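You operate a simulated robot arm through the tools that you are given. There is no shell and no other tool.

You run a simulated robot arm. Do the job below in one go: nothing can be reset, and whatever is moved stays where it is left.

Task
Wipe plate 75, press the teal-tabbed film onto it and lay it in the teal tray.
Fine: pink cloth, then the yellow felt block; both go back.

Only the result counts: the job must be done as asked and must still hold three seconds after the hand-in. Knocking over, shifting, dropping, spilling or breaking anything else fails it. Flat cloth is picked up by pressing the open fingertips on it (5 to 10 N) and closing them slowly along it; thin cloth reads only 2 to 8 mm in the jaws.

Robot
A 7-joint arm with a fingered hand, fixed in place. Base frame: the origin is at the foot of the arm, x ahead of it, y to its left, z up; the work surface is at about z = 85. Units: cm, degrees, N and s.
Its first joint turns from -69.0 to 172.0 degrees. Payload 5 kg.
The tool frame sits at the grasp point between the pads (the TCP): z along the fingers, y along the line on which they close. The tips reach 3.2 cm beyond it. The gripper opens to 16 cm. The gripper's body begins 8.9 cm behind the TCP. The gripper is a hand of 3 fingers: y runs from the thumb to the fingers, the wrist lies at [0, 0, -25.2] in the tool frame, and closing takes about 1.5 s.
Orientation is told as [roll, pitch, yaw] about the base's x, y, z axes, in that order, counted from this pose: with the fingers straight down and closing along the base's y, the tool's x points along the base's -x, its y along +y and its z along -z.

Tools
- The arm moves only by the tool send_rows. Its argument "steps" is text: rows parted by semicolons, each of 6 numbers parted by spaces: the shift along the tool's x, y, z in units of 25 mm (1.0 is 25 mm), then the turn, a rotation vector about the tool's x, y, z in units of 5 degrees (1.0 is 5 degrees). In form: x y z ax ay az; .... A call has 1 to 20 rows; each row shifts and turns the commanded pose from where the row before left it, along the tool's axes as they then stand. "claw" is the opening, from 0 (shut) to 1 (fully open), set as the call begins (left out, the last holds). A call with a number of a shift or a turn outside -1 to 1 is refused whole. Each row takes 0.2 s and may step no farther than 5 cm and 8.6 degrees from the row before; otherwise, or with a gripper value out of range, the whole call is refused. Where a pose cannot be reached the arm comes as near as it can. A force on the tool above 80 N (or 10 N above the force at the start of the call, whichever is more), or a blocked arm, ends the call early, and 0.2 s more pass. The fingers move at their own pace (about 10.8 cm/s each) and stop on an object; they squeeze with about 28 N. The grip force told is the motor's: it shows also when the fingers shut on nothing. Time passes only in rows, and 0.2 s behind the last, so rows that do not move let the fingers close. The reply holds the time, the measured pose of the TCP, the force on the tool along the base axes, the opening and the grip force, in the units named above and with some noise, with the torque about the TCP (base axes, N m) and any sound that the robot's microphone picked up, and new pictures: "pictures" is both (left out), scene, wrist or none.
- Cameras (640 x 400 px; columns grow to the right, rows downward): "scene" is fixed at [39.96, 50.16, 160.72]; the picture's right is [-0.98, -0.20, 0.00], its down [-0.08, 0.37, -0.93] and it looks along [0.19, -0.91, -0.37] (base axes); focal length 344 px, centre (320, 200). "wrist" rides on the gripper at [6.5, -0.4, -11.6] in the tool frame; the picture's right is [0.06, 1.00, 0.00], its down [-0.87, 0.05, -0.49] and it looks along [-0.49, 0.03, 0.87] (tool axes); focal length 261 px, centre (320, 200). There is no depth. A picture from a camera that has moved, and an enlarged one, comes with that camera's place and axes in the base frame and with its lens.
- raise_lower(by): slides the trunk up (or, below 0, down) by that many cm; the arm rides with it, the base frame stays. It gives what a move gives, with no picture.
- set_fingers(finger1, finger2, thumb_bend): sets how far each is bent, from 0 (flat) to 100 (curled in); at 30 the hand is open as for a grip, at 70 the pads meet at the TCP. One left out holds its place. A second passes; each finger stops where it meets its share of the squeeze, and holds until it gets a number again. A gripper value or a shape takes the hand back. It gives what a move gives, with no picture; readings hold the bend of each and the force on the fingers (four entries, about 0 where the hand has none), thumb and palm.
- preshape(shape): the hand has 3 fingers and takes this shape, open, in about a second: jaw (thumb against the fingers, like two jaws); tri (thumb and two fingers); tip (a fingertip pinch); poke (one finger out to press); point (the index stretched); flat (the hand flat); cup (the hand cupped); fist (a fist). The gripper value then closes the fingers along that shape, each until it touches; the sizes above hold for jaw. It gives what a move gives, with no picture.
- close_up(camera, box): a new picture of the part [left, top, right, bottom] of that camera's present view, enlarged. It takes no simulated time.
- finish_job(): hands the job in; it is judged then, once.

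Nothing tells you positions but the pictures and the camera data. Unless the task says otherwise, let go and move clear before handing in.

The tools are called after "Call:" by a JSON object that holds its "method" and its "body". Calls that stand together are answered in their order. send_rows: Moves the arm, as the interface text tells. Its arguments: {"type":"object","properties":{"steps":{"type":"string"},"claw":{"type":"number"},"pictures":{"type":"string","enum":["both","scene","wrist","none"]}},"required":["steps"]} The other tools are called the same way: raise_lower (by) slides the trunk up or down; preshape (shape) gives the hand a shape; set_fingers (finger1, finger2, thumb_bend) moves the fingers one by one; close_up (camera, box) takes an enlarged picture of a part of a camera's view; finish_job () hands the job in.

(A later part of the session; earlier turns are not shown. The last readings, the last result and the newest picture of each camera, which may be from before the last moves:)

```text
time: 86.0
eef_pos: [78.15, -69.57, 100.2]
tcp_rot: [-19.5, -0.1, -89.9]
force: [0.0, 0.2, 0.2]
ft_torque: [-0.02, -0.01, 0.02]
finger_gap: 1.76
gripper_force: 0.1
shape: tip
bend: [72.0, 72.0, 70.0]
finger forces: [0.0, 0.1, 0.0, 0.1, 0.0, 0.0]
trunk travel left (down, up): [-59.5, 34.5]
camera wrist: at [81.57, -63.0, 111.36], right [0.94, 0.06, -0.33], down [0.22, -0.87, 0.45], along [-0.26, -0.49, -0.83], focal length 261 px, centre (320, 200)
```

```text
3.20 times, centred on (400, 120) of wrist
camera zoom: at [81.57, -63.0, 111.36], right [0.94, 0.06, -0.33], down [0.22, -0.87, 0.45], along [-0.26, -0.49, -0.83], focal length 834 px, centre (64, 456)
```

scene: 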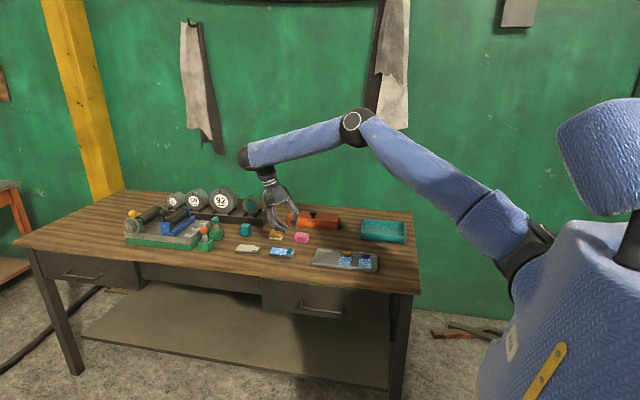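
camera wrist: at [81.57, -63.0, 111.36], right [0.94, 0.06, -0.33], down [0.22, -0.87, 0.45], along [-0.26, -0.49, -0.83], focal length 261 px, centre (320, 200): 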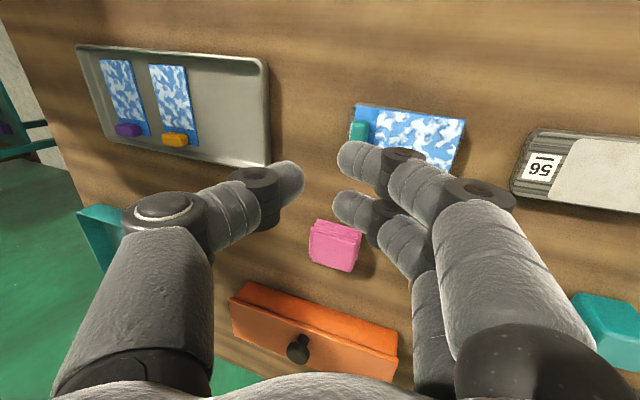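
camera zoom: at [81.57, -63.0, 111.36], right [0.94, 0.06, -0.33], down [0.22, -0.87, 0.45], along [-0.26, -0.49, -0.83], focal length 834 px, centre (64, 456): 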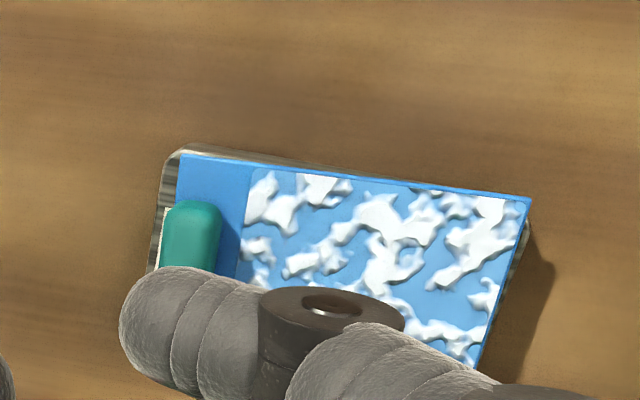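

The film lies neatly on plate 75; its raised white pattern should flatten when pressed. I'll level the hand and rotate back, then fetch the felt block to press it.

Call:
{"method": "send_rows", "body": {"steps": "0 0 0 -1 0 0; 0 0 0 -1 0 0; 0 0 0 -1 0 0; 0 0 0 -1 0 0; 0 0 0 0 0 -1; 0 0 0 0 0 -1; 0 0 0 0 0 -1; 0 0 0 0 0 -1; 0 0 0 0 0 -1; 0 0 0 0 0 -1; 0 0 0 0 0 -1; 0 0 0 0 0 -1; 0 0 0 0 0 -1", "pictures": "none"}}

Call:
{"method": "send_rows", "body": {"steps": "0 0 0 0 0 -1; 0 0 0 0 0 -1; 0 0 0 0 0 -1; 0 0 0 0 0 -1; 0 0 0 0 0 -1; 0 0 0 0 0 -1; 0 0 0 0 0 -1; 0 0 0 0 0 -1; 0 0 0 0 0 -1; 0 0 0 0 0 0"}}

Call:
{"method": "preshape", "body": {"shape": "jaw"}}

```text
time: 88.8
eef_pos: [78.24, -69.77, 100.12]
tcp_rot: [0.0, 0.0, -44.9]
force: [0.0, -0.5, 0.5]
ft_torque: [-0.01, -0.02, 0.03]
finger_gap: 1.75
gripper_force: 0.0
shape: tip
bend: [72.0, 72.0, 70.0]
finger forces: [0.0, 0.0, 0.0, 0.0, 0.0, 0.1]
trunk travel left (down, up): [-59.5, 34.5]
```

```text
time: 91.0
eef_pos: [78.25, -69.52, 100.19]
tcp_rot: [0.0, 0.0, 0.0]
force: [0.0, 0.4, -0.7]
ft_torque: [0.01, 0.03, 0.02]
finger_gap: 1.77
gripper_force: 0.0
shape: tip
bend: [72.0, 72.0, 70.0]
finger forces: [0.1, 0.1, 0.0, 0.0, 0.0, 0.0]
trunk travel left (down, up): [-59.5, 34.5]
camera wrist: at [71.74, -69.96, 111.87], right [-0.06, 1.0, 0.0], down [0.87, 0.05, 0.49], along [0.49, 0.03, -0.87], focal length 261 px, centre (320, 200)
```

scene: 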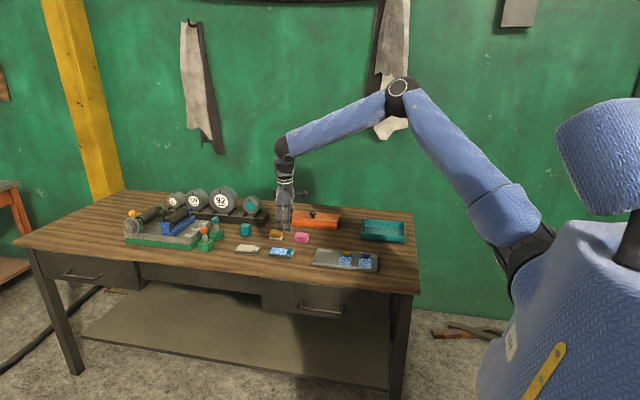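
wrist: 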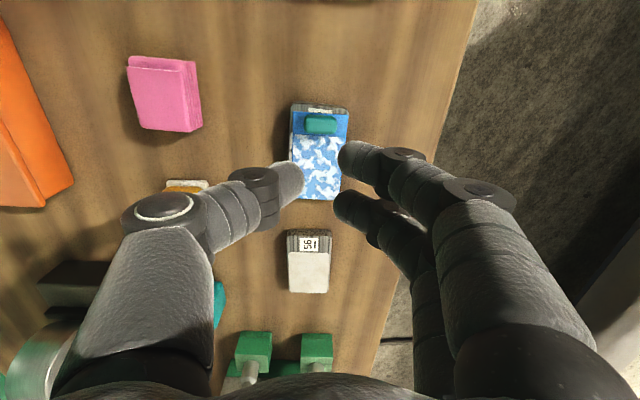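

```text
time: 91.9
eef_pos: [78.29, -69.61, 100.15]
tcp_rot: [-0.1, 0.0, 0.0]
force: [-0.3, 0.1, -0.3]
ft_torque: [0.03, 0.0, 0.0]
finger_gap: 16.0
gripper_force: 0.1
shape: jaw
bend: [30.0, 30.0, 30.0]
finger forces: [0.0, 0.0, 0.1, 0.0, 0.0, 0.0]
trunk travel left (down, up): [-59.5, 34.5]
```

Call:
{"method": "close_up", "body": {"camera": "wrist", "box": [270, 85, 370, 215]}}

Call:
{"method": "send_rows", "body": {"steps": "-0.75 -1 0 0 0 0; -0.75 -1 0 0 0 0; -0.75 -1 0 0 0 0; -0.75 -1 0 0 0 0; -0.75 -1 0 0 0 0; 0 -0.76 0 0 0 0; 0 0 0 0 0 0", "claw": 0.55}}

```text
3.08 times, centred on (320, 150) of wrist
camera zoom: at [71.74, -69.95, 111.86], right [-0.06, 1.0, 0.0], down [0.87, 0.05, 0.49], along [0.49, 0.03, -0.87], focal length 802 px, centre (320, 354)
```

zoom: 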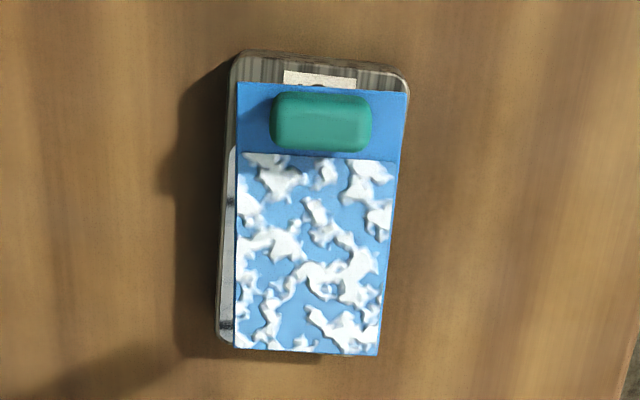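

```text
time: 93.5
eef_pos: [87.69, -84.1, 100.13]
tcp_rot: [0.0, -0.1, 0.0]
force: [-0.1, -0.8, 0.0]
ft_torque: [-0.01, 0.04, -0.01]
finger_gap: 8.85
gripper_force: 0.0
shape: jaw
bend: [72.0, 72.0, 70.0]
finger forces: [0.0, 0.1, 0.0, 0.0, 0.0, 0.0]
trunk travel left (down, up): [-59.5, 34.5]
camera wrist: at [81.14, -84.38, 111.84], right [-0.06, 1.0, 0.0], down [0.87, 0.05, 0.49], along [0.49, 0.03, -0.87], focal length 261 px, centre (320, 200)
```

scene: 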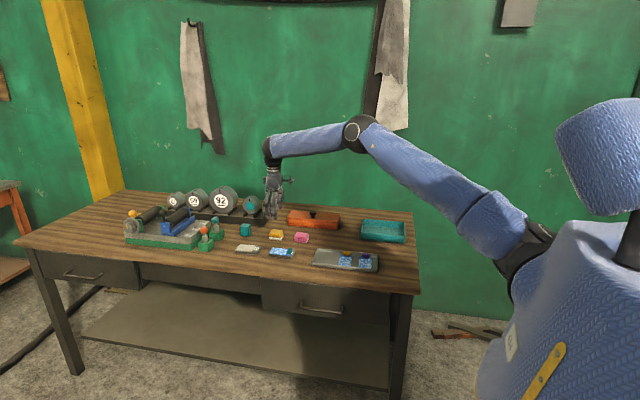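
wrist: 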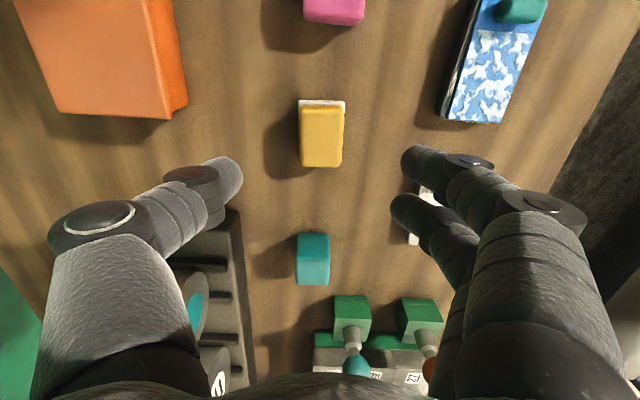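

From above, plate 75 turns out to be rotated about 2–3° and the film sits ~3 mm to +y of its centreline. Before pressing I'll measure this precisely from straight above, with the hand open.

Call:
{"method": "send_rows", "body": {"steps": "0.8 1 -0.5 0 0 0; 0.8 1 -0.5 0 0 0; 0 1 0 0 0 0; 0 1 0 0 0 0; 0 1 0 0 0 0; 0 0.68 0 0 0 0; 0 0 0 0 0 0", "claw": 1.0, "pictures": "wrist"}}

Call:
{"method": "close_up", "body": {"camera": "wrist", "box": [260, 50, 380, 125]}}

Call:
{"method": "close_up", "body": {"camera": "wrist", "box": [280, 60, 360, 160]}}

```text
time: 95.1
eef_pos: [83.71, -69.92, 102.66]
tcp_rot: [0.0, -0.1, -0.1]
force: [0.0, -0.6, 0.7]
ft_torque: [0.0, 0.02, 0.03]
finger_gap: 15.97
gripper_force: 0.1
shape: jaw
bend: [30.0, 30.0, 30.0]
finger forces: [0.1, 0.0, 0.1, 0.0, 0.0, 0.1]
trunk travel left (down, up): [-59.5, 34.5]
camera wrist: at [77.18, -70.18, 114.31], right [-0.06, 1.0, 0.0], down [0.87, 0.05, 0.49], along [0.49, 0.03, -0.87], focal length 261 px, centre (320, 200)
```

wrist: 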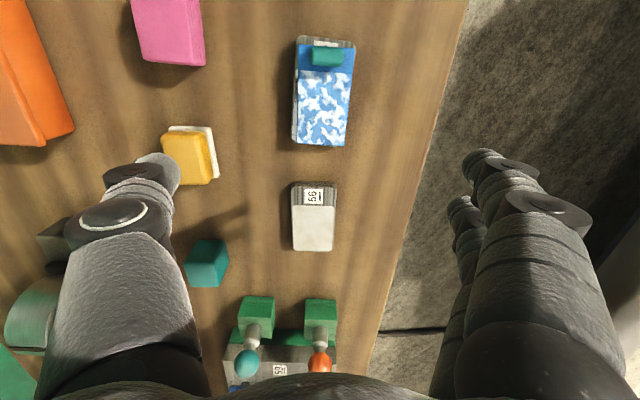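

```text
5.33 times, centred on (320, 88) of wrist
camera zoom: at [77.18, -70.18, 114.31], right [-0.06, 1.0, 0.0], down [0.87, 0.05, 0.49], along [0.49, 0.03, -0.87], focal length 1390 px, centre (320, 800)
```

zoom: 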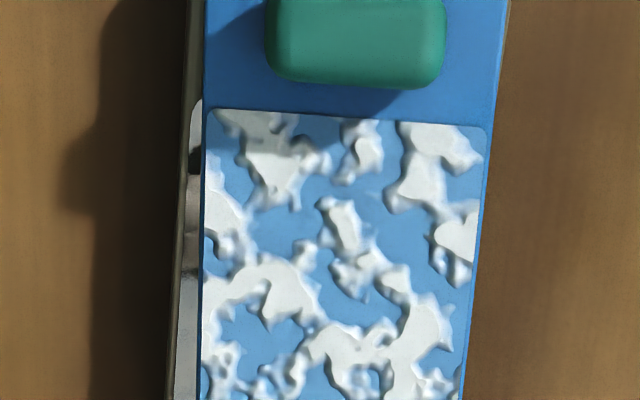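

```text
4.00 times, centred on (320, 110) of wrist
camera zoom: at [77.18, -70.18, 114.31], right [-0.06, 1.0, 0.0], down [0.87, 0.05, 0.49], along [0.49, 0.03, -0.87], focal length 1043 px, centre (320, 560)
```

zoom: 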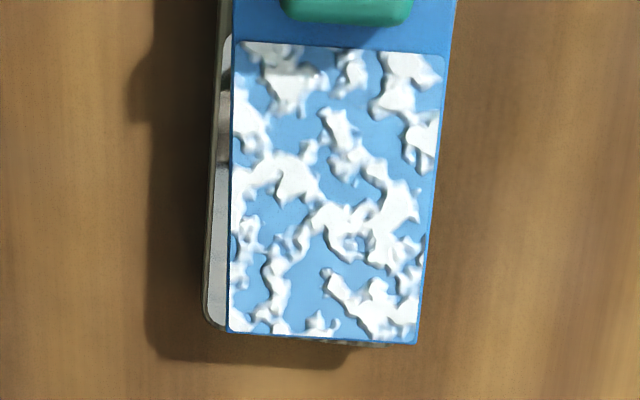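

The plate is rotated by about -3° and the film sits roughly 4 mm off its centreline. I'll regrip the tab (no rim in the way now) and realign it before pressing.

Call:
{"method": "send_rows", "body": {"steps": "0 0 0 0 0 1; 0 0 0 0 0 1; 0 0 0 0 0 1; 0 0 0 0 0 1; 0 0 0 0 0 1; 0 0 0 0 0 1; 0 0 0 0 0 1; 0 0 0 0 0 1; 0 0 0 0 0 1; 0 0 0 0 0 1; 0 0 0 0 0 1; 0 0 0 0 0 1; 0 0 0 0 0 1; 0 0 0 0 0 1; 0 0 0 0 0 1; 0 0 0 0 0 1; 0 0 0 0 0 1; 0 0 0 0 0 1; 0 0 0 0 0 0", "claw": 0.3, "pictures": "none"}}

```text
time: 99.1
eef_pos: [83.63, -70.03, 102.84]
tcp_rot: [0.0, 0.0, -90.2]
force: [0.7, 0.3, 0.4]
ft_torque: [-0.01, 0.02, -0.02]
finger_gap: 4.83
gripper_force: 0.0
shape: jaw
bend: [73.0, 73.0, 70.0]
finger forces: [0.0, 0.0, 0.0, 0.1, 0.0, 0.1]
trunk travel left (down, up): [-59.5, 34.5]
```

Call:
{"method": "send_rows", "body": {"steps": "0.08 -1 0 0 0 0; 0.08 -1 0 0 0 0; 0 -0.5 1 0 0 0; 0 0 1 0 0 0; 0 0 1 0 0 0; 0 0 0 0 0 0", "pictures": "wrist"}}

Call:
{"method": "close_up", "body": {"camera": "wrist", "box": [260, 80, 420, 200]}}

Call:
{"method": "close_up", "body": {"camera": "scene", "box": [256, 220, 316, 265]}}

```text
time: 100.5
eef_pos: [77.46, -69.33, 95.08]
tcp_rot: [0.0, 0.0, -89.9]
force: [-0.2, 0.7, -0.3]
ft_torque: [-0.04, 0.01, 0.02]
finger_gap: 4.81
gripper_force: 0.1
shape: jaw
bend: [73.0, 73.0, 70.0]
finger forces: [0.0, 0.0, 0.0, 0.0, 0.1, 0.0]
trunk travel left (down, up): [-59.5, 34.5]
camera wrist: at [76.96, -62.71, 106.73], right [1.0, 0.06, 0.0], down [0.05, -0.87, 0.49], along [0.03, -0.49, -0.87], focal length 261 px, centre (320, 200)
```

wrist: 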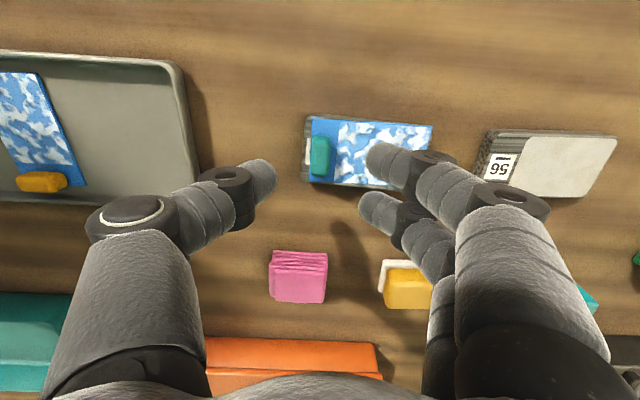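

```text
3.33 times, centred on (340, 140) of wrist
camera zoom: at [76.96, -62.71, 106.73], right [1.0, 0.06, 0.0], down [0.05, -0.87, 0.49], along [0.03, -0.49, -0.87], focal length 869 px, centre (253, 400)
```

zoom: 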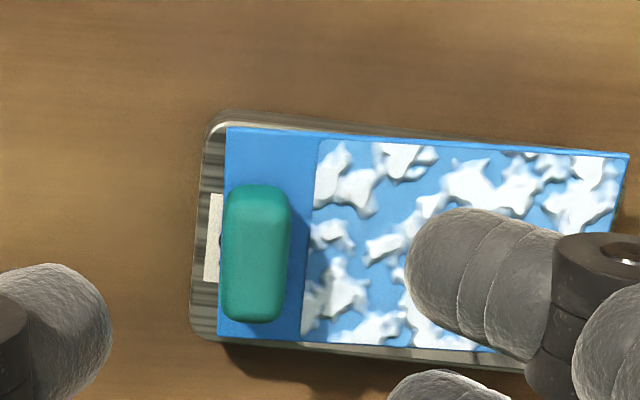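

```text
8.89 times, centred on (286, 242) of scene
camera zoom: at [39.96, 50.16, 160.72], right [-0.98, -0.2, 0.0], down [-0.08, 0.37, -0.93], along [0.19, -0.91, -0.37], focal length 3054 px, centre (622, -178)
```

zoom: 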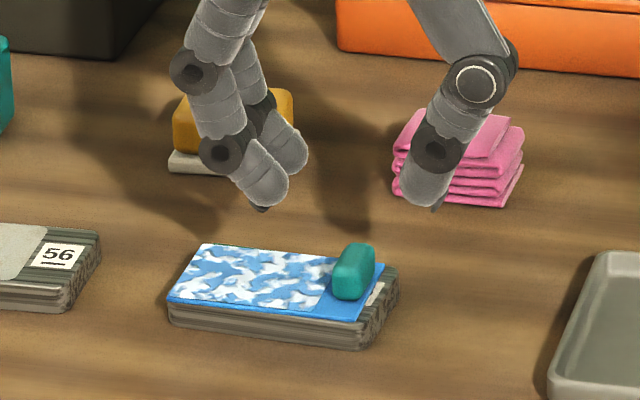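

Call:
{"method": "send_rows", "body": {"steps": "-0.1 0 0.9 0 0 0; 0 0 0.8 0 0 0; 0 0 0.2 0 0 0; 0 0 0 0 0 0", "claw": 0.25, "pictures": "wrist"}}

Call:
{"method": "close_up", "body": {"camera": "wrist", "box": [240, 110, 400, 230]}}

Call:
{"method": "close_up", "body": {"camera": "scene", "box": [262, 230, 306, 262]}}

```text
time: 101.5
eef_pos: [77.59, -69.5, 90.32]
tcp_rot: [0.1, 0.0, -90.0]
force: [-0.7, -0.8, 0.3]
ft_torque: [-0.01, 0.03, -0.01]
finger_gap: 4.05
gripper_force: 0.1
shape: jaw
bend: [73.0, 73.0, 70.0]
finger forces: [0.0, 0.1, 0.1, 0.0, 0.1, 0.1]
trunk travel left (down, up): [-59.5, 34.5]
camera wrist: at [77.14, -62.94, 102.06], right [1.0, 0.06, 0.0], down [0.05, -0.87, 0.49], along [0.03, -0.49, -0.87], focal length 261 px, centre (320, 200)
```

wrist: 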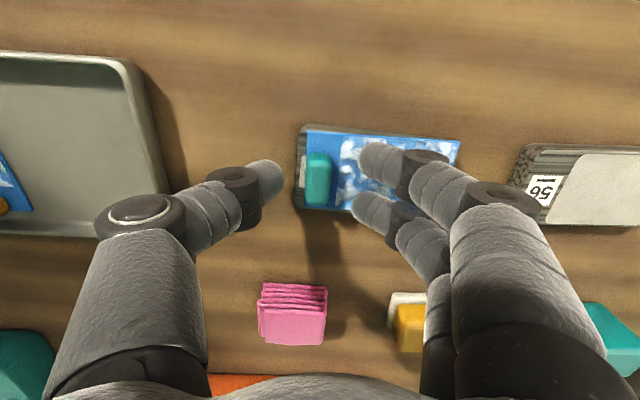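

```text
3.33 times, centred on (320, 170) of wrist
camera zoom: at [77.14, -62.94, 102.06], right [1.0, 0.06, 0.0], down [0.05, -0.87, 0.49], along [0.03, -0.49, -0.87], focal length 869 px, centre (320, 300)
```

zoom: 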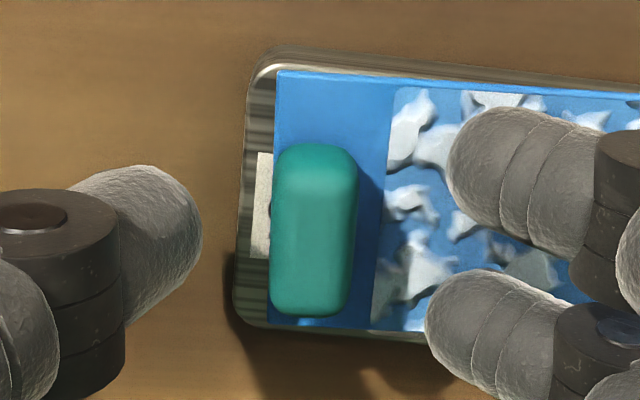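

```text
12.50 times, centred on (284, 246) of scene
camera zoom: at [39.96, 50.16, 160.72], right [-0.98, -0.2, 0.0], down [-0.08, 0.37, -0.93], along [0.19, -0.91, -0.37], focal length 4294 px, centre (770, -375)
```

zoom: 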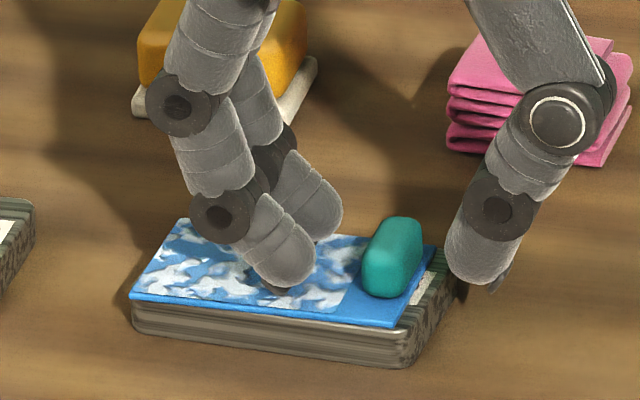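

Call:
{"method": "send_rows", "body": {"steps": "0 0 0 0 0 0; 0 0 0 0 0 0; 0 0 0 0 0 0", "claw": 0.13, "pictures": "none"}}

Call:
{"method": "send_rows", "body": {"steps": "0 0 0 0 0 0; 0 0 0 0 0 0; 0 0 0 0 0 0; 0 0 0 0 0 0", "claw": 0.06, "pictures": "wrist"}}

Call:
{"method": "close_up", "body": {"camera": "wrist", "box": [240, 110, 400, 230]}}

```text
time: 102.3
eef_pos: [77.51, -69.57, 90.42]
tcp_rot: [0.0, 0.0, -90.1]
force: [0.1, 0.4, -0.7]
ft_torque: [-0.02, 0.0, -0.02]
finger_gap: 2.13
gripper_force: 0.0
shape: jaw
bend: [72.0, 72.0, 70.0]
finger forces: [0.0, 0.0, 0.0, 0.0, 0.0, 0.1]
trunk travel left (down, up): [-59.5, 34.5]
```

```text
time: 103.3
eef_pos: [77.53, -69.57, 90.38]
tcp_rot: [0.0, 0.0, -90.0]
force: [0.3, -0.1, 0.6]
ft_torque: [0.01, -0.03, 0.01]
finger_gap: 1.01
gripper_force: 27.7
shape: jaw
bend: [71.0, 71.0, 70.0]
finger forces: [12.5, 12.5, 0.1, 0.0, 24.9, 0.0]
trunk travel left (down, up): [-59.5, 34.5]
camera wrist: at [77.14, -62.95, 102.07], right [1.0, 0.06, 0.0], down [0.05, -0.87, 0.49], along [0.03, -0.49, -0.87], focal length 261 px, centre (320, 200)
```

wrist: 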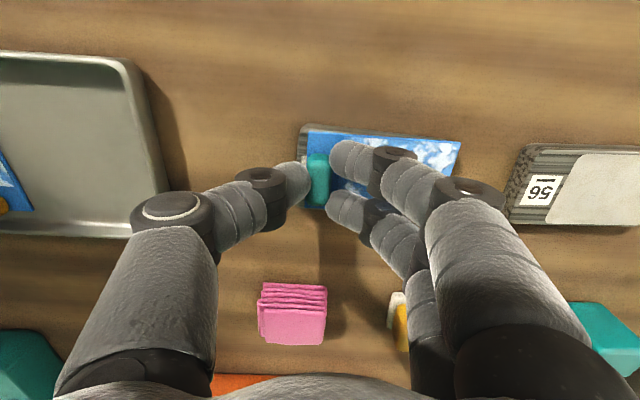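

```text
3.33 times, centred on (320, 170) of wrist
camera zoom: at [77.14, -62.95, 102.07], right [1.0, 0.06, 0.0], down [0.05, -0.87, 0.49], along [0.03, -0.49, -0.87], focal length 869 px, centre (320, 300)
```

zoom: 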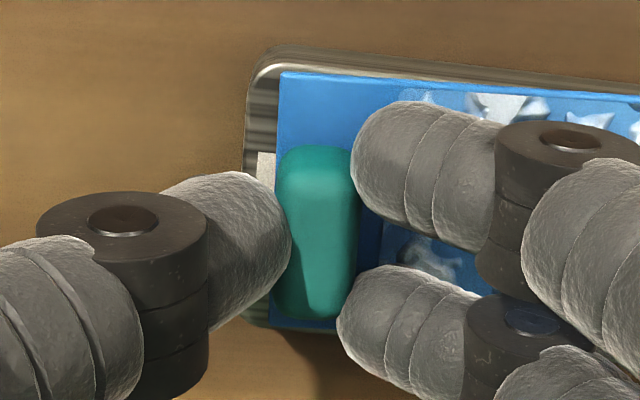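

The film is loose and firmly held. I'll lift 4 mm, shift slightly, rotate by -2.8° and set it back down.

Call:
{"method": "send_rows", "body": {"steps": "0 0 -0.1 0 0 0; 0 0 -0.1 0 0 0; -0.06 0 0 0 0 0; 0 0 0 0 0 0.56; 0 0 0 0 0 0", "pictures": "wrist"}}

Call:
{"method": "close_up", "body": {"camera": "wrist", "box": [290, 110, 480, 230]}}

Call:
{"method": "close_up", "body": {"camera": "scene", "box": [266, 236, 298, 262]}}

```text
time: 104.5
eef_pos: [77.37, -69.79, 91.0]
tcp_rot: [0.0, 0.0, -92.8]
force: [-0.5, 0.3, -0.5]
ft_torque: [0.01, 0.01, 0.01]
finger_gap: 1.01
gripper_force: 27.7
shape: jaw
bend: [71.0, 71.0, 70.0]
finger forces: [12.6, 12.3, 0.0, 0.1, 25.0, 0.1]
trunk travel left (down, up): [-59.5, 34.5]
camera wrist: at [77.3, -63.24, 102.61], right [1.0, 0.01, 0.0], down [0.01, -0.87, 0.49], along [0.01, -0.49, -0.87], focal length 261 px, centre (320, 200)
```

wrist: 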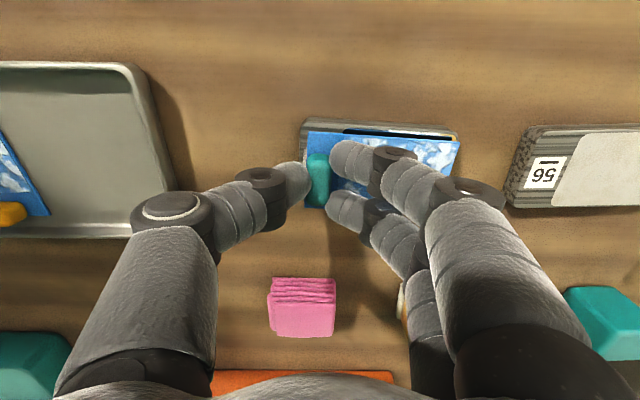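

```text
3.33 times, centred on (385, 170) of wrist
camera zoom: at [77.3, -63.24, 102.61], right [1.0, 0.01, 0.0], down [0.01, -0.87, 0.49], along [0.01, -0.49, -0.87], focal length 869 px, centre (103, 300)
```

zoom: 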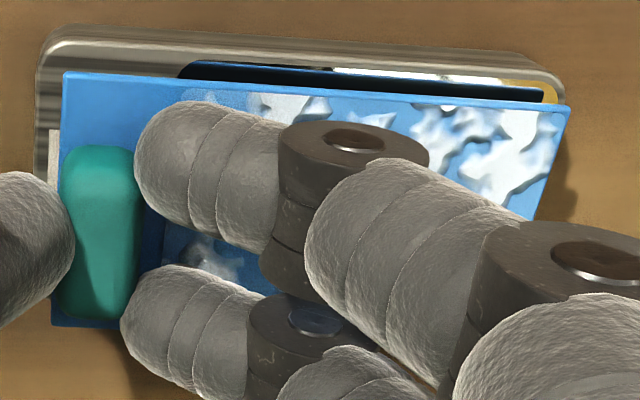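

```text
15.38 times, centred on (282, 249) of scene
camera zoom: at [39.96, 50.16, 160.72], right [-0.98, -0.2, 0.0], down [-0.08, 0.37, -0.93], along [0.19, -0.91, -0.37], focal length 5286 px, centre (905, -554)
```

zoom: 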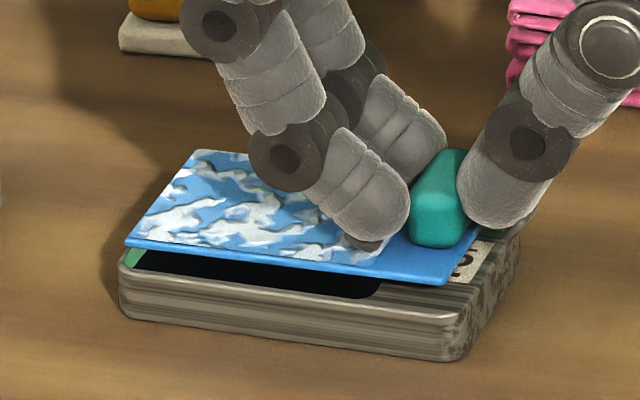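

Call:
{"method": "send_rows", "body": {"steps": "0.065 0 0 0 0 0; 0 0 0.08 0 0 0; 0 0 0.08 0 0 0; 0 0 0 0 0 0", "pictures": "none"}}

Call:
{"method": "send_rows", "body": {"steps": "0 0 0.04 0 0 0; 0 0 0.03 0 0 0; 0 0 0 0 0 0", "pictures": "wrist"}}

Call:
{"method": "close_up", "body": {"camera": "scene", "box": [266, 236, 298, 262]}}

Call:
{"method": "close_up", "body": {"camera": "wrist", "box": [290, 110, 480, 230]}}

```text
time: 105.5
eef_pos: [77.43, -69.67, 90.59]
tcp_rot: [0.1, 0.0, -92.7]
force: [-0.1, 1.4, -0.2]
ft_torque: [-0.01, 0.02, 0.0]
finger_gap: 0.98
gripper_force: 27.9
shape: jaw
bend: [71.0, 71.0, 70.0]
finger forces: [12.7, 12.3, 0.1, 0.0, 25.0, 0.0]
trunk travel left (down, up): [-59.5, 34.5]
```

```text
time: 106.3
eef_pos: [77.36, -69.74, 90.42]
tcp_rot: [0.0, 0.0, -92.9]
force: [-0.1, -0.6, 0.9]
ft_torque: [0.02, -0.05, -0.03]
finger_gap: 0.95
gripper_force: 28.0
shape: jaw
bend: [71.0, 71.0, 70.0]
finger forces: [12.7, 12.5, 0.0, 0.1, 25.1, 0.0]
trunk travel left (down, up): [-59.5, 34.5]
camera wrist: at [77.33, -63.08, 102.01], right [1.0, 0.01, 0.0], down [0.01, -0.87, 0.49], along [0.01, -0.49, -0.87], focal length 261 px, centre (320, 200)
```

wrist: 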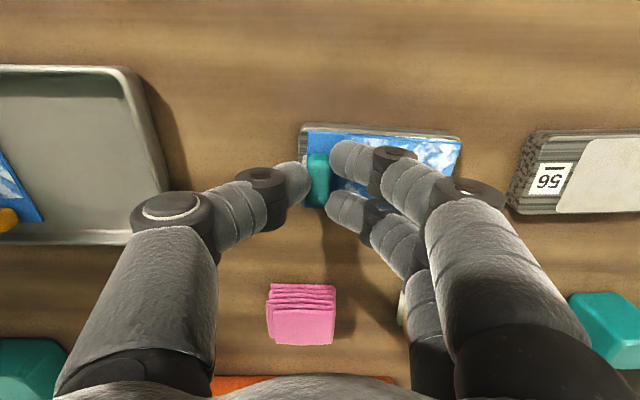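

```text
15.38 times, centred on (282, 249) of scene
camera zoom: at [39.96, 50.16, 160.72], right [-0.98, -0.2, 0.0], down [-0.08, 0.37, -0.93], along [0.19, -0.91, -0.37], focal length 5286 px, centre (905, -554)
```

zoom: 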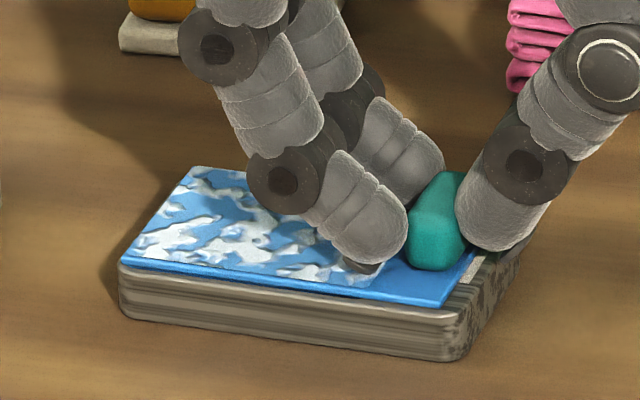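

```text
3.33 times, centred on (385, 170) of wrist
camera zoom: at [77.33, -63.08, 102.01], right [1.0, 0.01, 0.0], down [0.01, -0.87, 0.49], along [0.01, -0.49, -0.87], focal length 869 px, centre (103, 300)
```

zoom: 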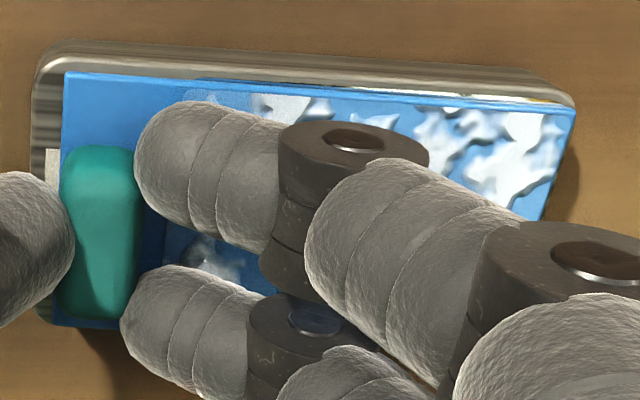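

Call:
{"method": "send_rows", "body": {"steps": "0.05 0 0 0 0 0; 0 0 0.04 0 0 0; 0 0 0.02 0 0 0; 0 0 0 0 0 0", "pictures": "wrist"}}

Call:
{"method": "close_up", "body": {"camera": "wrist", "box": [290, 110, 480, 230]}}

```text
time: 107.3
eef_pos: [77.45, -69.58, 90.25]
tcp_rot: [0.0, -0.1, -92.8]
force: [1.3, -1.3, 3.8]
ft_torque: [-0.02, -0.06, -0.02]
finger_gap: 1.0
gripper_force: 28.0
shape: jaw
bend: [71.0, 71.0, 70.0]
finger forces: [13.2, 12.9, 0.0, 0.0, 25.8, 0.1]
trunk travel left (down, up): [-59.5, 34.5]
camera wrist: at [77.32, -62.94, 101.96], right [1.0, 0.01, 0.0], down [0.01, -0.87, 0.49], along [0.01, -0.49, -0.87], focal length 261 px, centre (320, 200)
```

wrist: 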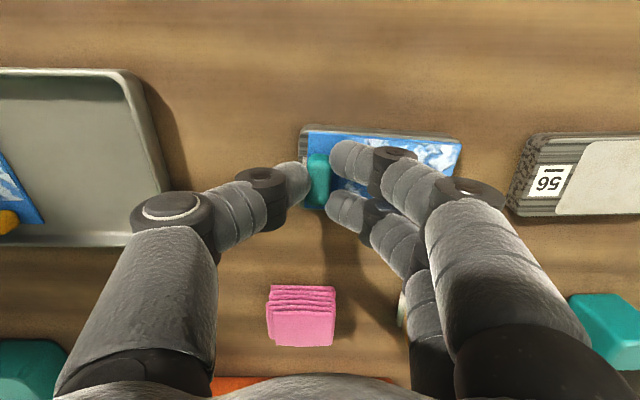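

```text
3.33 times, centred on (385, 170) of wrist
camera zoom: at [77.32, -62.94, 101.96], right [1.0, 0.01, 0.0], down [0.01, -0.87, 0.49], along [0.01, -0.49, -0.87], focal length 869 px, centre (103, 300)
```

zoom: 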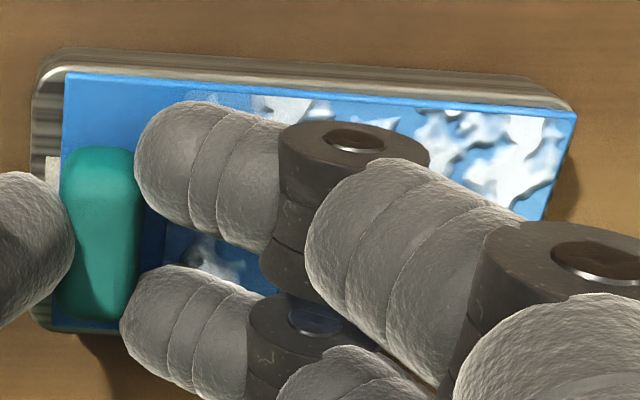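

Aligned and in contact. I'll release and rise.

Call:
{"method": "send_rows", "body": {"steps": "0 0 0 0 0 0; 0 0 0 0 0 0; 0 0 -0.2 0 0 0; 0 0 -0.5 0 0 0; 0 0 -1 0 0 0; 0 0 -1 0 0 0; 0 0 -1 0 0 0; 0 0 -1 0 0 0", "claw": 0.14, "pictures": "wrist"}}

Call:
{"method": "close_up", "body": {"camera": "wrist", "box": [290, 60, 460, 170]}}

Call:
{"method": "close_up", "body": {"camera": "scene", "box": [266, 236, 298, 262]}}

```text
time: 109.1
eef_pos: [77.03, -69.56, 102.08]
tcp_rot: [0.0, -0.1, -92.8]
force: [0.6, 0.6, 0.2]
ft_torque: [-0.03, -0.01, 0.02]
finger_gap: 2.22
gripper_force: 0.0
shape: jaw
bend: [72.0, 72.0, 70.0]
finger forces: [0.1, 0.1, 0.0, 0.1, 0.0, 0.1]
trunk travel left (down, up): [-59.5, 34.5]
camera wrist: at [77.09, -62.93, 113.79], right [1.0, 0.01, 0.0], down [0.01, -0.87, 0.49], along [0.01, -0.49, -0.87], focal length 261 px, centre (320, 200)
```

wrist: 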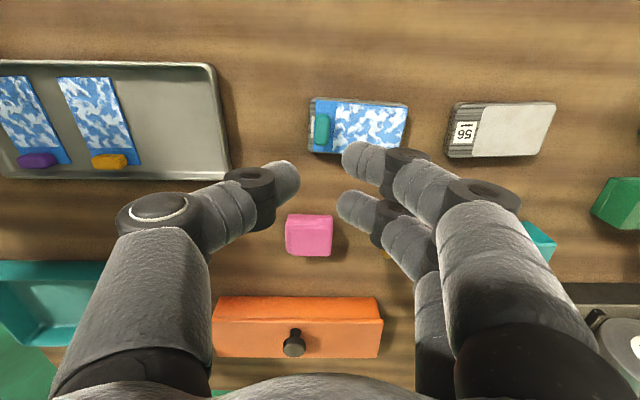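

```text
3.64 times, centred on (375, 115) of wrist
camera zoom: at [77.09, -62.93, 113.79], right [1.0, 0.01, 0.0], down [0.01, -0.87, 0.49], along [0.01, -0.49, -0.87], focal length 948 px, centre (120, 509)
```

zoom: 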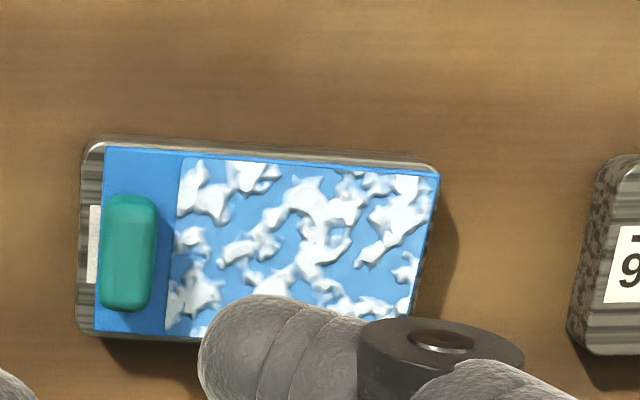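

```text
15.38 times, centred on (282, 249) of scene
camera zoom: at [39.96, 50.16, 160.72], right [-0.98, -0.2, 0.0], down [-0.08, 0.37, -0.93], along [0.19, -0.91, -0.37], focal length 5286 px, centre (905, -554)
```

zoom: 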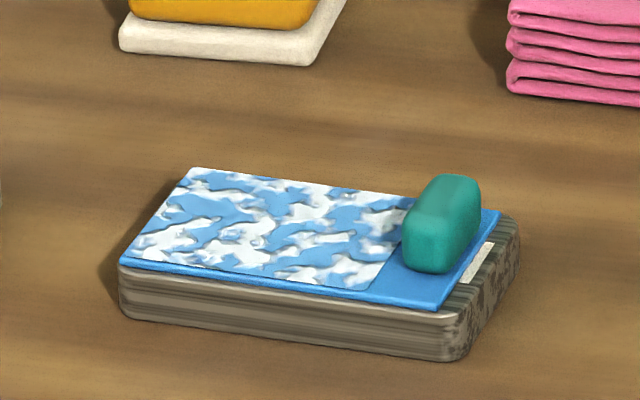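

The film is now well aligned with the plate. I'll rotate the hand back and fetch the felt block.

Call:
{"method": "send_rows", "body": {"steps": "0 0 0 0 0 -1; 0 0 0 0 0 -1; 0 0 0 0 0 -1; 0 0 0 0 0 -1; 0 0 0 0 0 -1; 0 0 0 0 0 -1; 0 0 0 0 0 -1; 0 0 0 0 0 -1; 0 0 0 0 0 -1; 0 0 0 0 0 -1; 0 0 0 0 0 -1; 0 0 0 0 0 -1; 0 0 0 0 0 -1; 0 0 0 0 0 -1; 0 0 0 0 0 -1; 0 0 0 0 0 -1; 0 0 0 0 0 -1; 0 0 0 0 0 -1; 0 0 0 0 0 -0.56; 0 0 0 0 0 0", "claw": 0.55, "pictures": "wrist"}}

Call:
{"method": "close_up", "body": {"camera": "wrist", "box": [270, 85, 390, 215]}}

```text
time: 113.3
eef_pos: [77.48, -69.59, 101.95]
tcp_rot: [0.0, 0.0, 0.0]
force: [0.3, 0.2, -0.4]
ft_torque: [-0.01, -0.01, -0.01]
finger_gap: 8.71
gripper_force: 0.1
shape: jaw
bend: [72.0, 72.0, 70.0]
finger forces: [0.0, 0.0, 0.1, 0.0, 0.1, 0.0]
trunk travel left (down, up): [-59.5, 34.5]
camera wrist: at [70.88, -69.88, 113.63], right [-0.06, 1.0, 0.0], down [0.87, 0.05, 0.49], along [0.49, 0.03, -0.87], focal length 261 px, centre (320, 200)
```

wrist: 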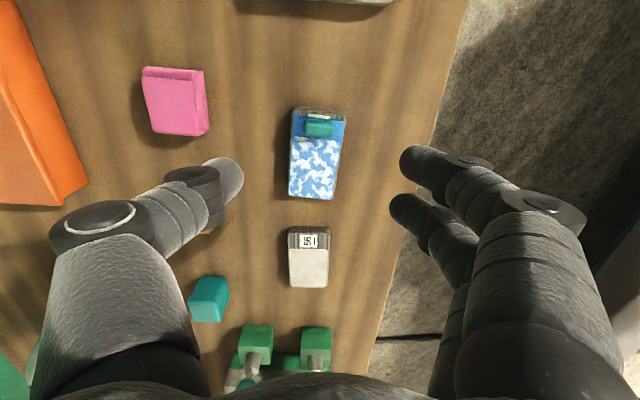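

```text
3.08 times, centred on (330, 150) of wrist
camera zoom: at [70.88, -69.88, 113.63], right [-0.06, 1.0, 0.0], down [0.87, 0.05, 0.49], along [0.49, 0.03, -0.87], focal length 802 px, centre (289, 354)
```

zoom: 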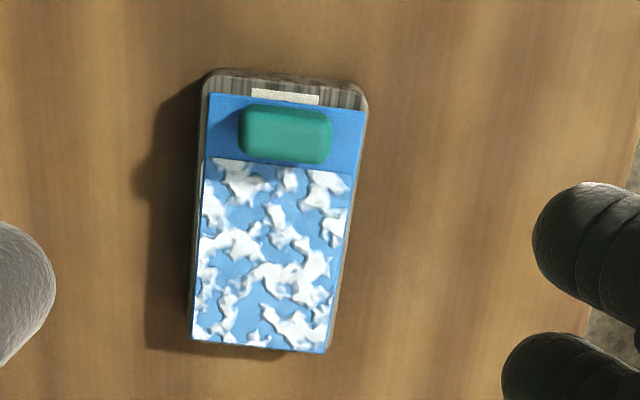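

Alignment from above is excellent. Next: the felt block.

Call:
{"method": "send_rows", "body": {"steps": "-0.8 -1 0 0 0 0; -0.8 -1 0 0 0 0; -0.8 -1 0 0 0 0; -0.8 -1 0 0 0 0; -0.87 -1 0 0 0 0; 0 -0.78 0 0 0 0; 0 0 1 0 0 0; 0 0 1 0 0 0; 0 0 1 0 0 0; 0 0 0.8 0 0 0; 0 0 0 0 0 0", "pictures": "wrist"}}

Call:
{"method": "close_up", "body": {"camera": "scene", "box": [230, 200, 310, 260]}}

```text
time: 115.7
eef_pos: [87.59, -84.02, 92.43]
tcp_rot: [0.1, 0.0, 0.1]
force: [0.2, 0.6, 0.5]
ft_torque: [0.0, 0.02, 0.01]
finger_gap: 8.77
gripper_force: 0.1
shape: jaw
bend: [72.0, 72.0, 70.0]
finger forces: [0.1, 0.0, 0.0, 0.0, 0.1, 0.0]
trunk travel left (down, up): [-59.5, 34.5]
camera wrist: at [81.04, -84.24, 104.21], right [-0.06, 1.0, 0.0], down [0.87, 0.05, 0.49], along [0.49, 0.03, -0.87], focal length 261 px, centre (320, 200)
```

wrist: 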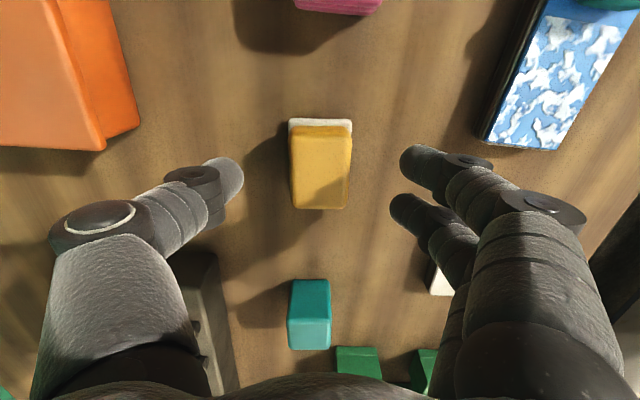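

```text
6.67 times, centred on (270, 230) of scene
camera zoom: at [39.96, 50.16, 160.72], right [-0.98, -0.2, 0.0], down [-0.08, 0.37, -0.93], along [0.19, -0.91, -0.37], focal length 2290 px, centre (653, 0)
```

zoom: 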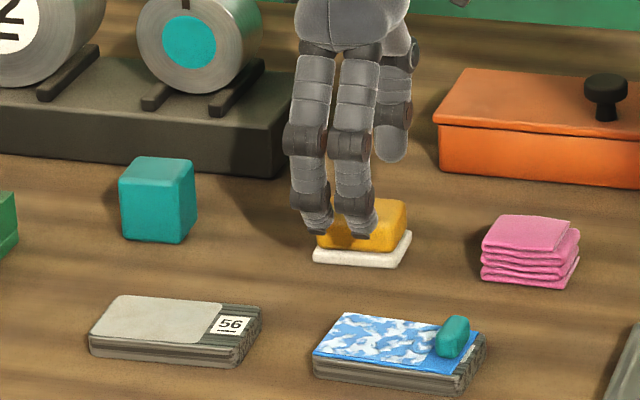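

Call:
{"method": "send_rows", "body": {"steps": "0 0 0.6 0 0 0; 0 0 0.4 0 0 0; 0 0 0 0 0 0", "claw": 0.4, "pictures": "none"}}

Call:
{"method": "send_rows", "body": {"steps": "0 0 0 0 0 0; 0 0 0 0 0 0; 0 0 0 0 0 0; 0 0 0 0 0 0; 0 0 0 0 0 0", "claw": 0.2, "pictures": "wrist"}}

```text
time: 116.5
eef_pos: [87.53, -84.13, 89.96]
tcp_rot: [0.0, 0.0, 0.0]
force: [0.1, 0.4, 0.0]
ft_torque: [0.01, 0.01, 0.05]
finger_gap: 6.47
gripper_force: 0.0
shape: jaw
bend: [73.0, 73.0, 70.0]
finger forces: [0.0, 0.0, 0.0, 0.0, 0.0, 0.0]
trunk travel left (down, up): [-59.5, 34.5]
```

```text
time: 117.7
eef_pos: [87.65, -84.02, 90.01]
tcp_rot: [0.0, -0.1, 0.1]
force: [-0.4, 0.5, 0.9]
ft_torque: [0.02, 0.01, 0.03]
finger_gap: 3.86
gripper_force: 27.6
shape: jaw
bend: [73.0, 73.0, 70.0]
finger forces: [12.6, 12.9, 0.1, 0.0, 25.4, 0.1]
trunk travel left (down, up): [-59.5, 34.5]
camera wrist: at [81.07, -84.31, 101.7], right [-0.06, 1.0, 0.0], down [0.87, 0.05, 0.49], along [0.49, 0.03, -0.87], focal length 261 px, centre (320, 200)
```

wrist: 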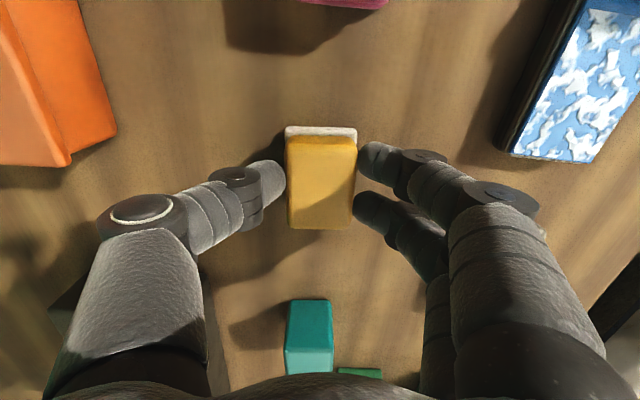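

Call:
{"method": "send_rows", "body": {"steps": "0 0 -0.5 0 0 0; 0 0 -1 0 0 0; 0 0 -1 0 0 0; 0 0 -0.5 0 0 0; 0 1 0 0 0 0; 0 1 0 0 0 0; 0.5 1 0 0 0 0; 0.7 1 0 0 0 0; 0.7 1 0 0 0 0; 0.52 0.62 0 0 0 0; 0 0 1 0 0 0; 0 0 0.7 0 0 0; 0 0 0 0 0 0", "pictures": "wrist"}}

Call:
{"method": "close_up", "body": {"camera": "scene", "box": [256, 220, 306, 262]}}

```text
time: 120.5
eef_pos: [81.42, -70.03, 93.26]
tcp_rot: [0.0, 0.0, 0.0]
force: [-0.4, 0.3, -0.9]
ft_torque: [0.02, -0.01, -0.01]
finger_gap: 3.85
gripper_force: 27.9
shape: jaw
bend: [73.0, 73.0, 70.0]
finger forces: [12.7, 12.7, 0.0, 0.1, 25.4, 0.1]
trunk travel left (down, up): [-59.5, 34.5]
camera wrist: at [74.95, -70.32, 104.86], right [-0.06, 1.0, 0.0], down [0.87, 0.05, 0.49], along [0.49, 0.03, -0.87], focal length 261 px, centre (320, 200)
```

wrist: 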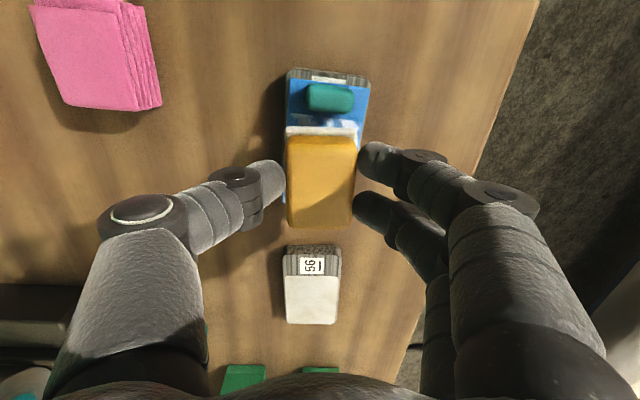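

```text
9.52 times, centred on (281, 241) of scene
camera zoom: at [39.96, 50.16, 160.72], right [-0.98, -0.2, 0.0], down [-0.08, 0.37, -0.93], along [0.19, -0.91, -0.37], focal length 3272 px, centre (691, -190)
```

zoom: 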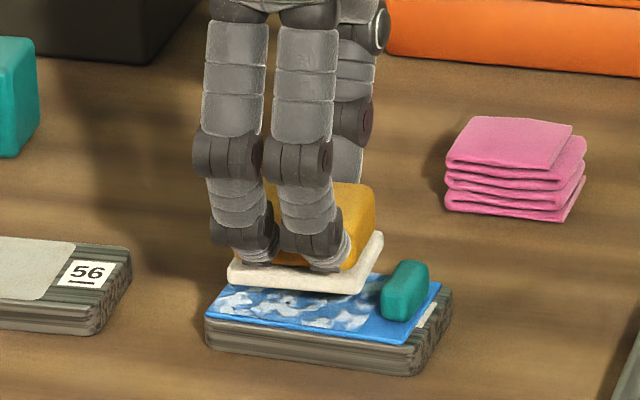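

Call:
{"method": "send_rows", "body": {"steps": "0.08 0 0.4 0 0 0; 0 0 0.2 0 0 0; 0 0 0.06 0 0 0; 0 0 0 0 0 0", "pictures": "none"}}

Call:
{"method": "send_rows", "body": {"steps": "0 0 0.05 0 0 0; 0 0 0.04 0 0 0; 0 0 0 0 0 0", "pictures": "none"}}

```text
time: 121.5
eef_pos: [81.21, -69.96, 91.74]
tcp_rot: [0.0, 0.0, 0.0]
force: [0.7, -2.8, 10.1]
ft_torque: [0.0, 0.02, 0.02]
finger_gap: 3.91
gripper_force: 28.0
shape: jaw
bend: [73.0, 73.0, 70.0]
finger forces: [13.4, 13.7, 0.0, 0.1, 29.2, 0.1]
trunk travel left (down, up): [-59.5, 34.5]
```

```text
time: 122.3
eef_pos: [81.3, -70.06, 91.71]
tcp_rot: [-0.1, -0.1, 0.0]
force: [1.6, -2.9, 22.6]
ft_torque: [-0.08, -0.04, 0.02]
finger_gap: 3.95
gripper_force: 28.2
shape: jaw
bend: [74.0, 74.0, 71.0]
finger forces: [15.1, 15.4, 0.1, 0.0, 32.9, 0.1]
trunk travel left (down, up): [-59.5, 34.5]
```

Pressing at about 22 N. I'll hold briefly, lift a little and inspect.

Call:
{"method": "send_rows", "body": {"steps": "0 0 0 0 0 0; 0 0 0 0 0 0; 0 0 -0.15 0 0 0; 0 0 -0.85 0 0 0; 0 0 -1 0 0 0; -1 0 0 0 0 0; -1 0 0 0 0 0; 0 0 0 0 0 0", "pictures": "wrist"}}

Call:
{"method": "close_up", "body": {"camera": "scene", "box": [264, 236, 300, 262]}}

Call:
{"method": "close_up", "body": {"camera": "wrist", "box": [260, 10, 400, 140]}}

```text
time: 124.1
eef_pos: [86.5, -70.05, 96.21]
tcp_rot: [0.0, 0.0, 0.0]
force: [0.1, 0.1, -1.0]
ft_torque: [-0.02, -0.02, -0.04]
finger_gap: 3.93
gripper_force: 27.8
shape: jaw
bend: [73.0, 73.0, 70.0]
finger forces: [13.9, 14.0, 0.0, 0.0, 27.7, 0.1]
trunk travel left (down, up): [-59.5, 34.5]
camera wrist: at [79.8, -70.4, 108.0], right [-0.06, 1.0, 0.0], down [0.87, 0.05, 0.49], along [0.49, 0.03, -0.87], focal length 261 px, centre (320, 200)
```

wrist: 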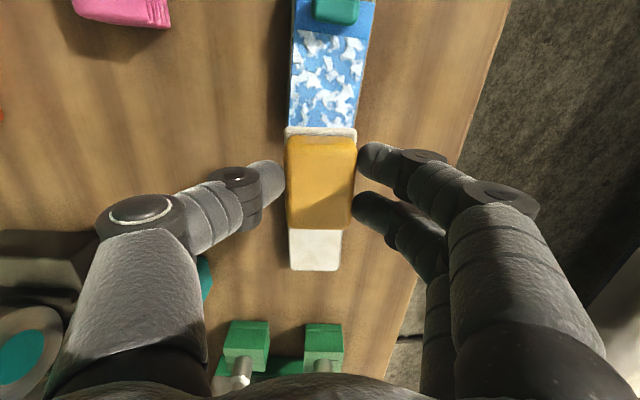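

```text
15.38 times, centred on (282, 249) of scene
camera zoom: at [39.96, 50.16, 160.72], right [-0.98, -0.2, 0.0], down [-0.08, 0.37, -0.93], along [0.19, -0.91, -0.37], focal length 5286 px, centre (905, -554)
```

zoom: 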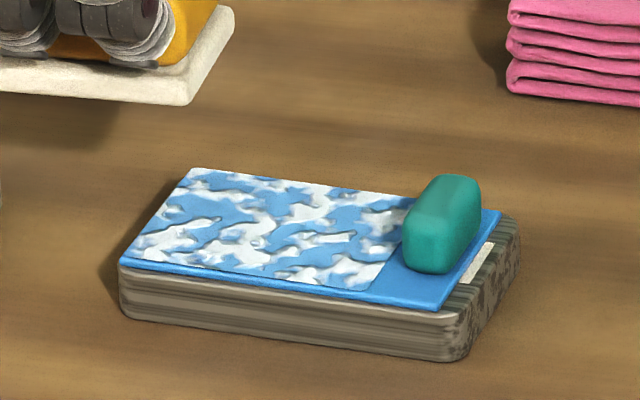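

```text
3.08 times, centred on (330, 75) of wrist
camera zoom: at [79.8, -70.4, 108.0], right [-0.06, 1.0, 0.0], down [0.87, 0.05, 0.49], along [0.49, 0.03, -0.87], focal length 802 px, centre (289, 585)
```

zoom: 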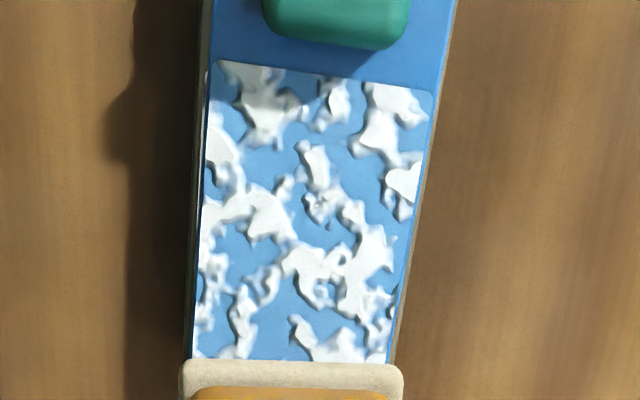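

Static pressing alone left the raised white patches unchanged, so it probably needs rubbing strokes, as the wiping did. I'll test a short, light stroke and check that the film stays put.

Call:
{"method": "send_rows", "body": {"steps": "1 0 0 0 0 0; 1 0 0 0 0 0; 0.05 0 0 0 0 0; 0 0 1 0 0 0; 0 0 0.6 0 0 0; 0 0 0.16 0 0 0; 0 0 0 0 0 0", "pictures": "none"}}

Call:
{"method": "send_rows", "body": {"steps": "0 0 0.03 0 0 0; 0 0 0 0 0 0", "pictures": "none"}}

```text
time: 125.7
eef_pos: [81.32, -70.11, 91.94]
tcp_rot: [0.0, 0.0, 0.1]
force: [-0.9, -0.1, -2.1]
ft_torque: [-0.01, 0.0, -0.01]
finger_gap: 3.93
gripper_force: 27.6
shape: jaw
bend: [73.0, 73.0, 70.0]
finger forces: [13.8, 13.9, 0.0, 0.0, 27.8, 0.1]
trunk travel left (down, up): [-59.5, 34.5]
```

```text
time: 126.3
eef_pos: [81.27, -69.98, 91.87]
tcp_rot: [0.1, 0.0, 0.0]
force: [-0.3, -0.3, -1.4]
ft_torque: [0.0, -0.01, 0.0]
finger_gap: 3.95
gripper_force: 28.1
shape: jaw
bend: [73.0, 73.0, 70.0]
finger forces: [13.9, 14.0, 0.0, 0.0, 27.7, 0.0]
trunk travel left (down, up): [-59.5, 34.5]
```

Call:
{"method": "send_rows", "body": {"steps": "0 0 0.04 0 0 0; 0 0 0.02 0 0 0; 0 0 0 0 0 0", "pictures": "none"}}

```text
time: 127.1
eef_pos: [81.18, -70.17, 91.71]
tcp_rot: [-0.1, 0.0, 0.0]
force: [0.5, -0.3, 0.5]
ft_torque: [0.06, 0.02, 0.0]
finger_gap: 3.97
gripper_force: 27.9
shape: jaw
bend: [73.0, 73.0, 70.0]
finger forces: [13.9, 14.0, 0.0, 0.0, 27.8, 0.0]
trunk travel left (down, up): [-59.5, 34.5]
```

Call:
{"method": "send_rows", "body": {"steps": "0 0 0.03 0 0 0; 0 0 0.02 0 0 0; 0 0 0 0 0 0", "pictures": "none"}}

```text
time: 127.9
eef_pos: [81.22, -69.98, 91.69]
tcp_rot: [0.0, -0.2, -0.1]
force: [1.3, -3.1, 7.9]
ft_torque: [-0.04, -0.01, -0.03]
finger_gap: 3.95
gripper_force: 28.2
shape: jaw
bend: [73.0, 73.0, 70.0]
finger forces: [13.5, 13.5, 0.1, 0.0, 29.8, 0.0]
trunk travel left (down, up): [-59.5, 34.5]
```

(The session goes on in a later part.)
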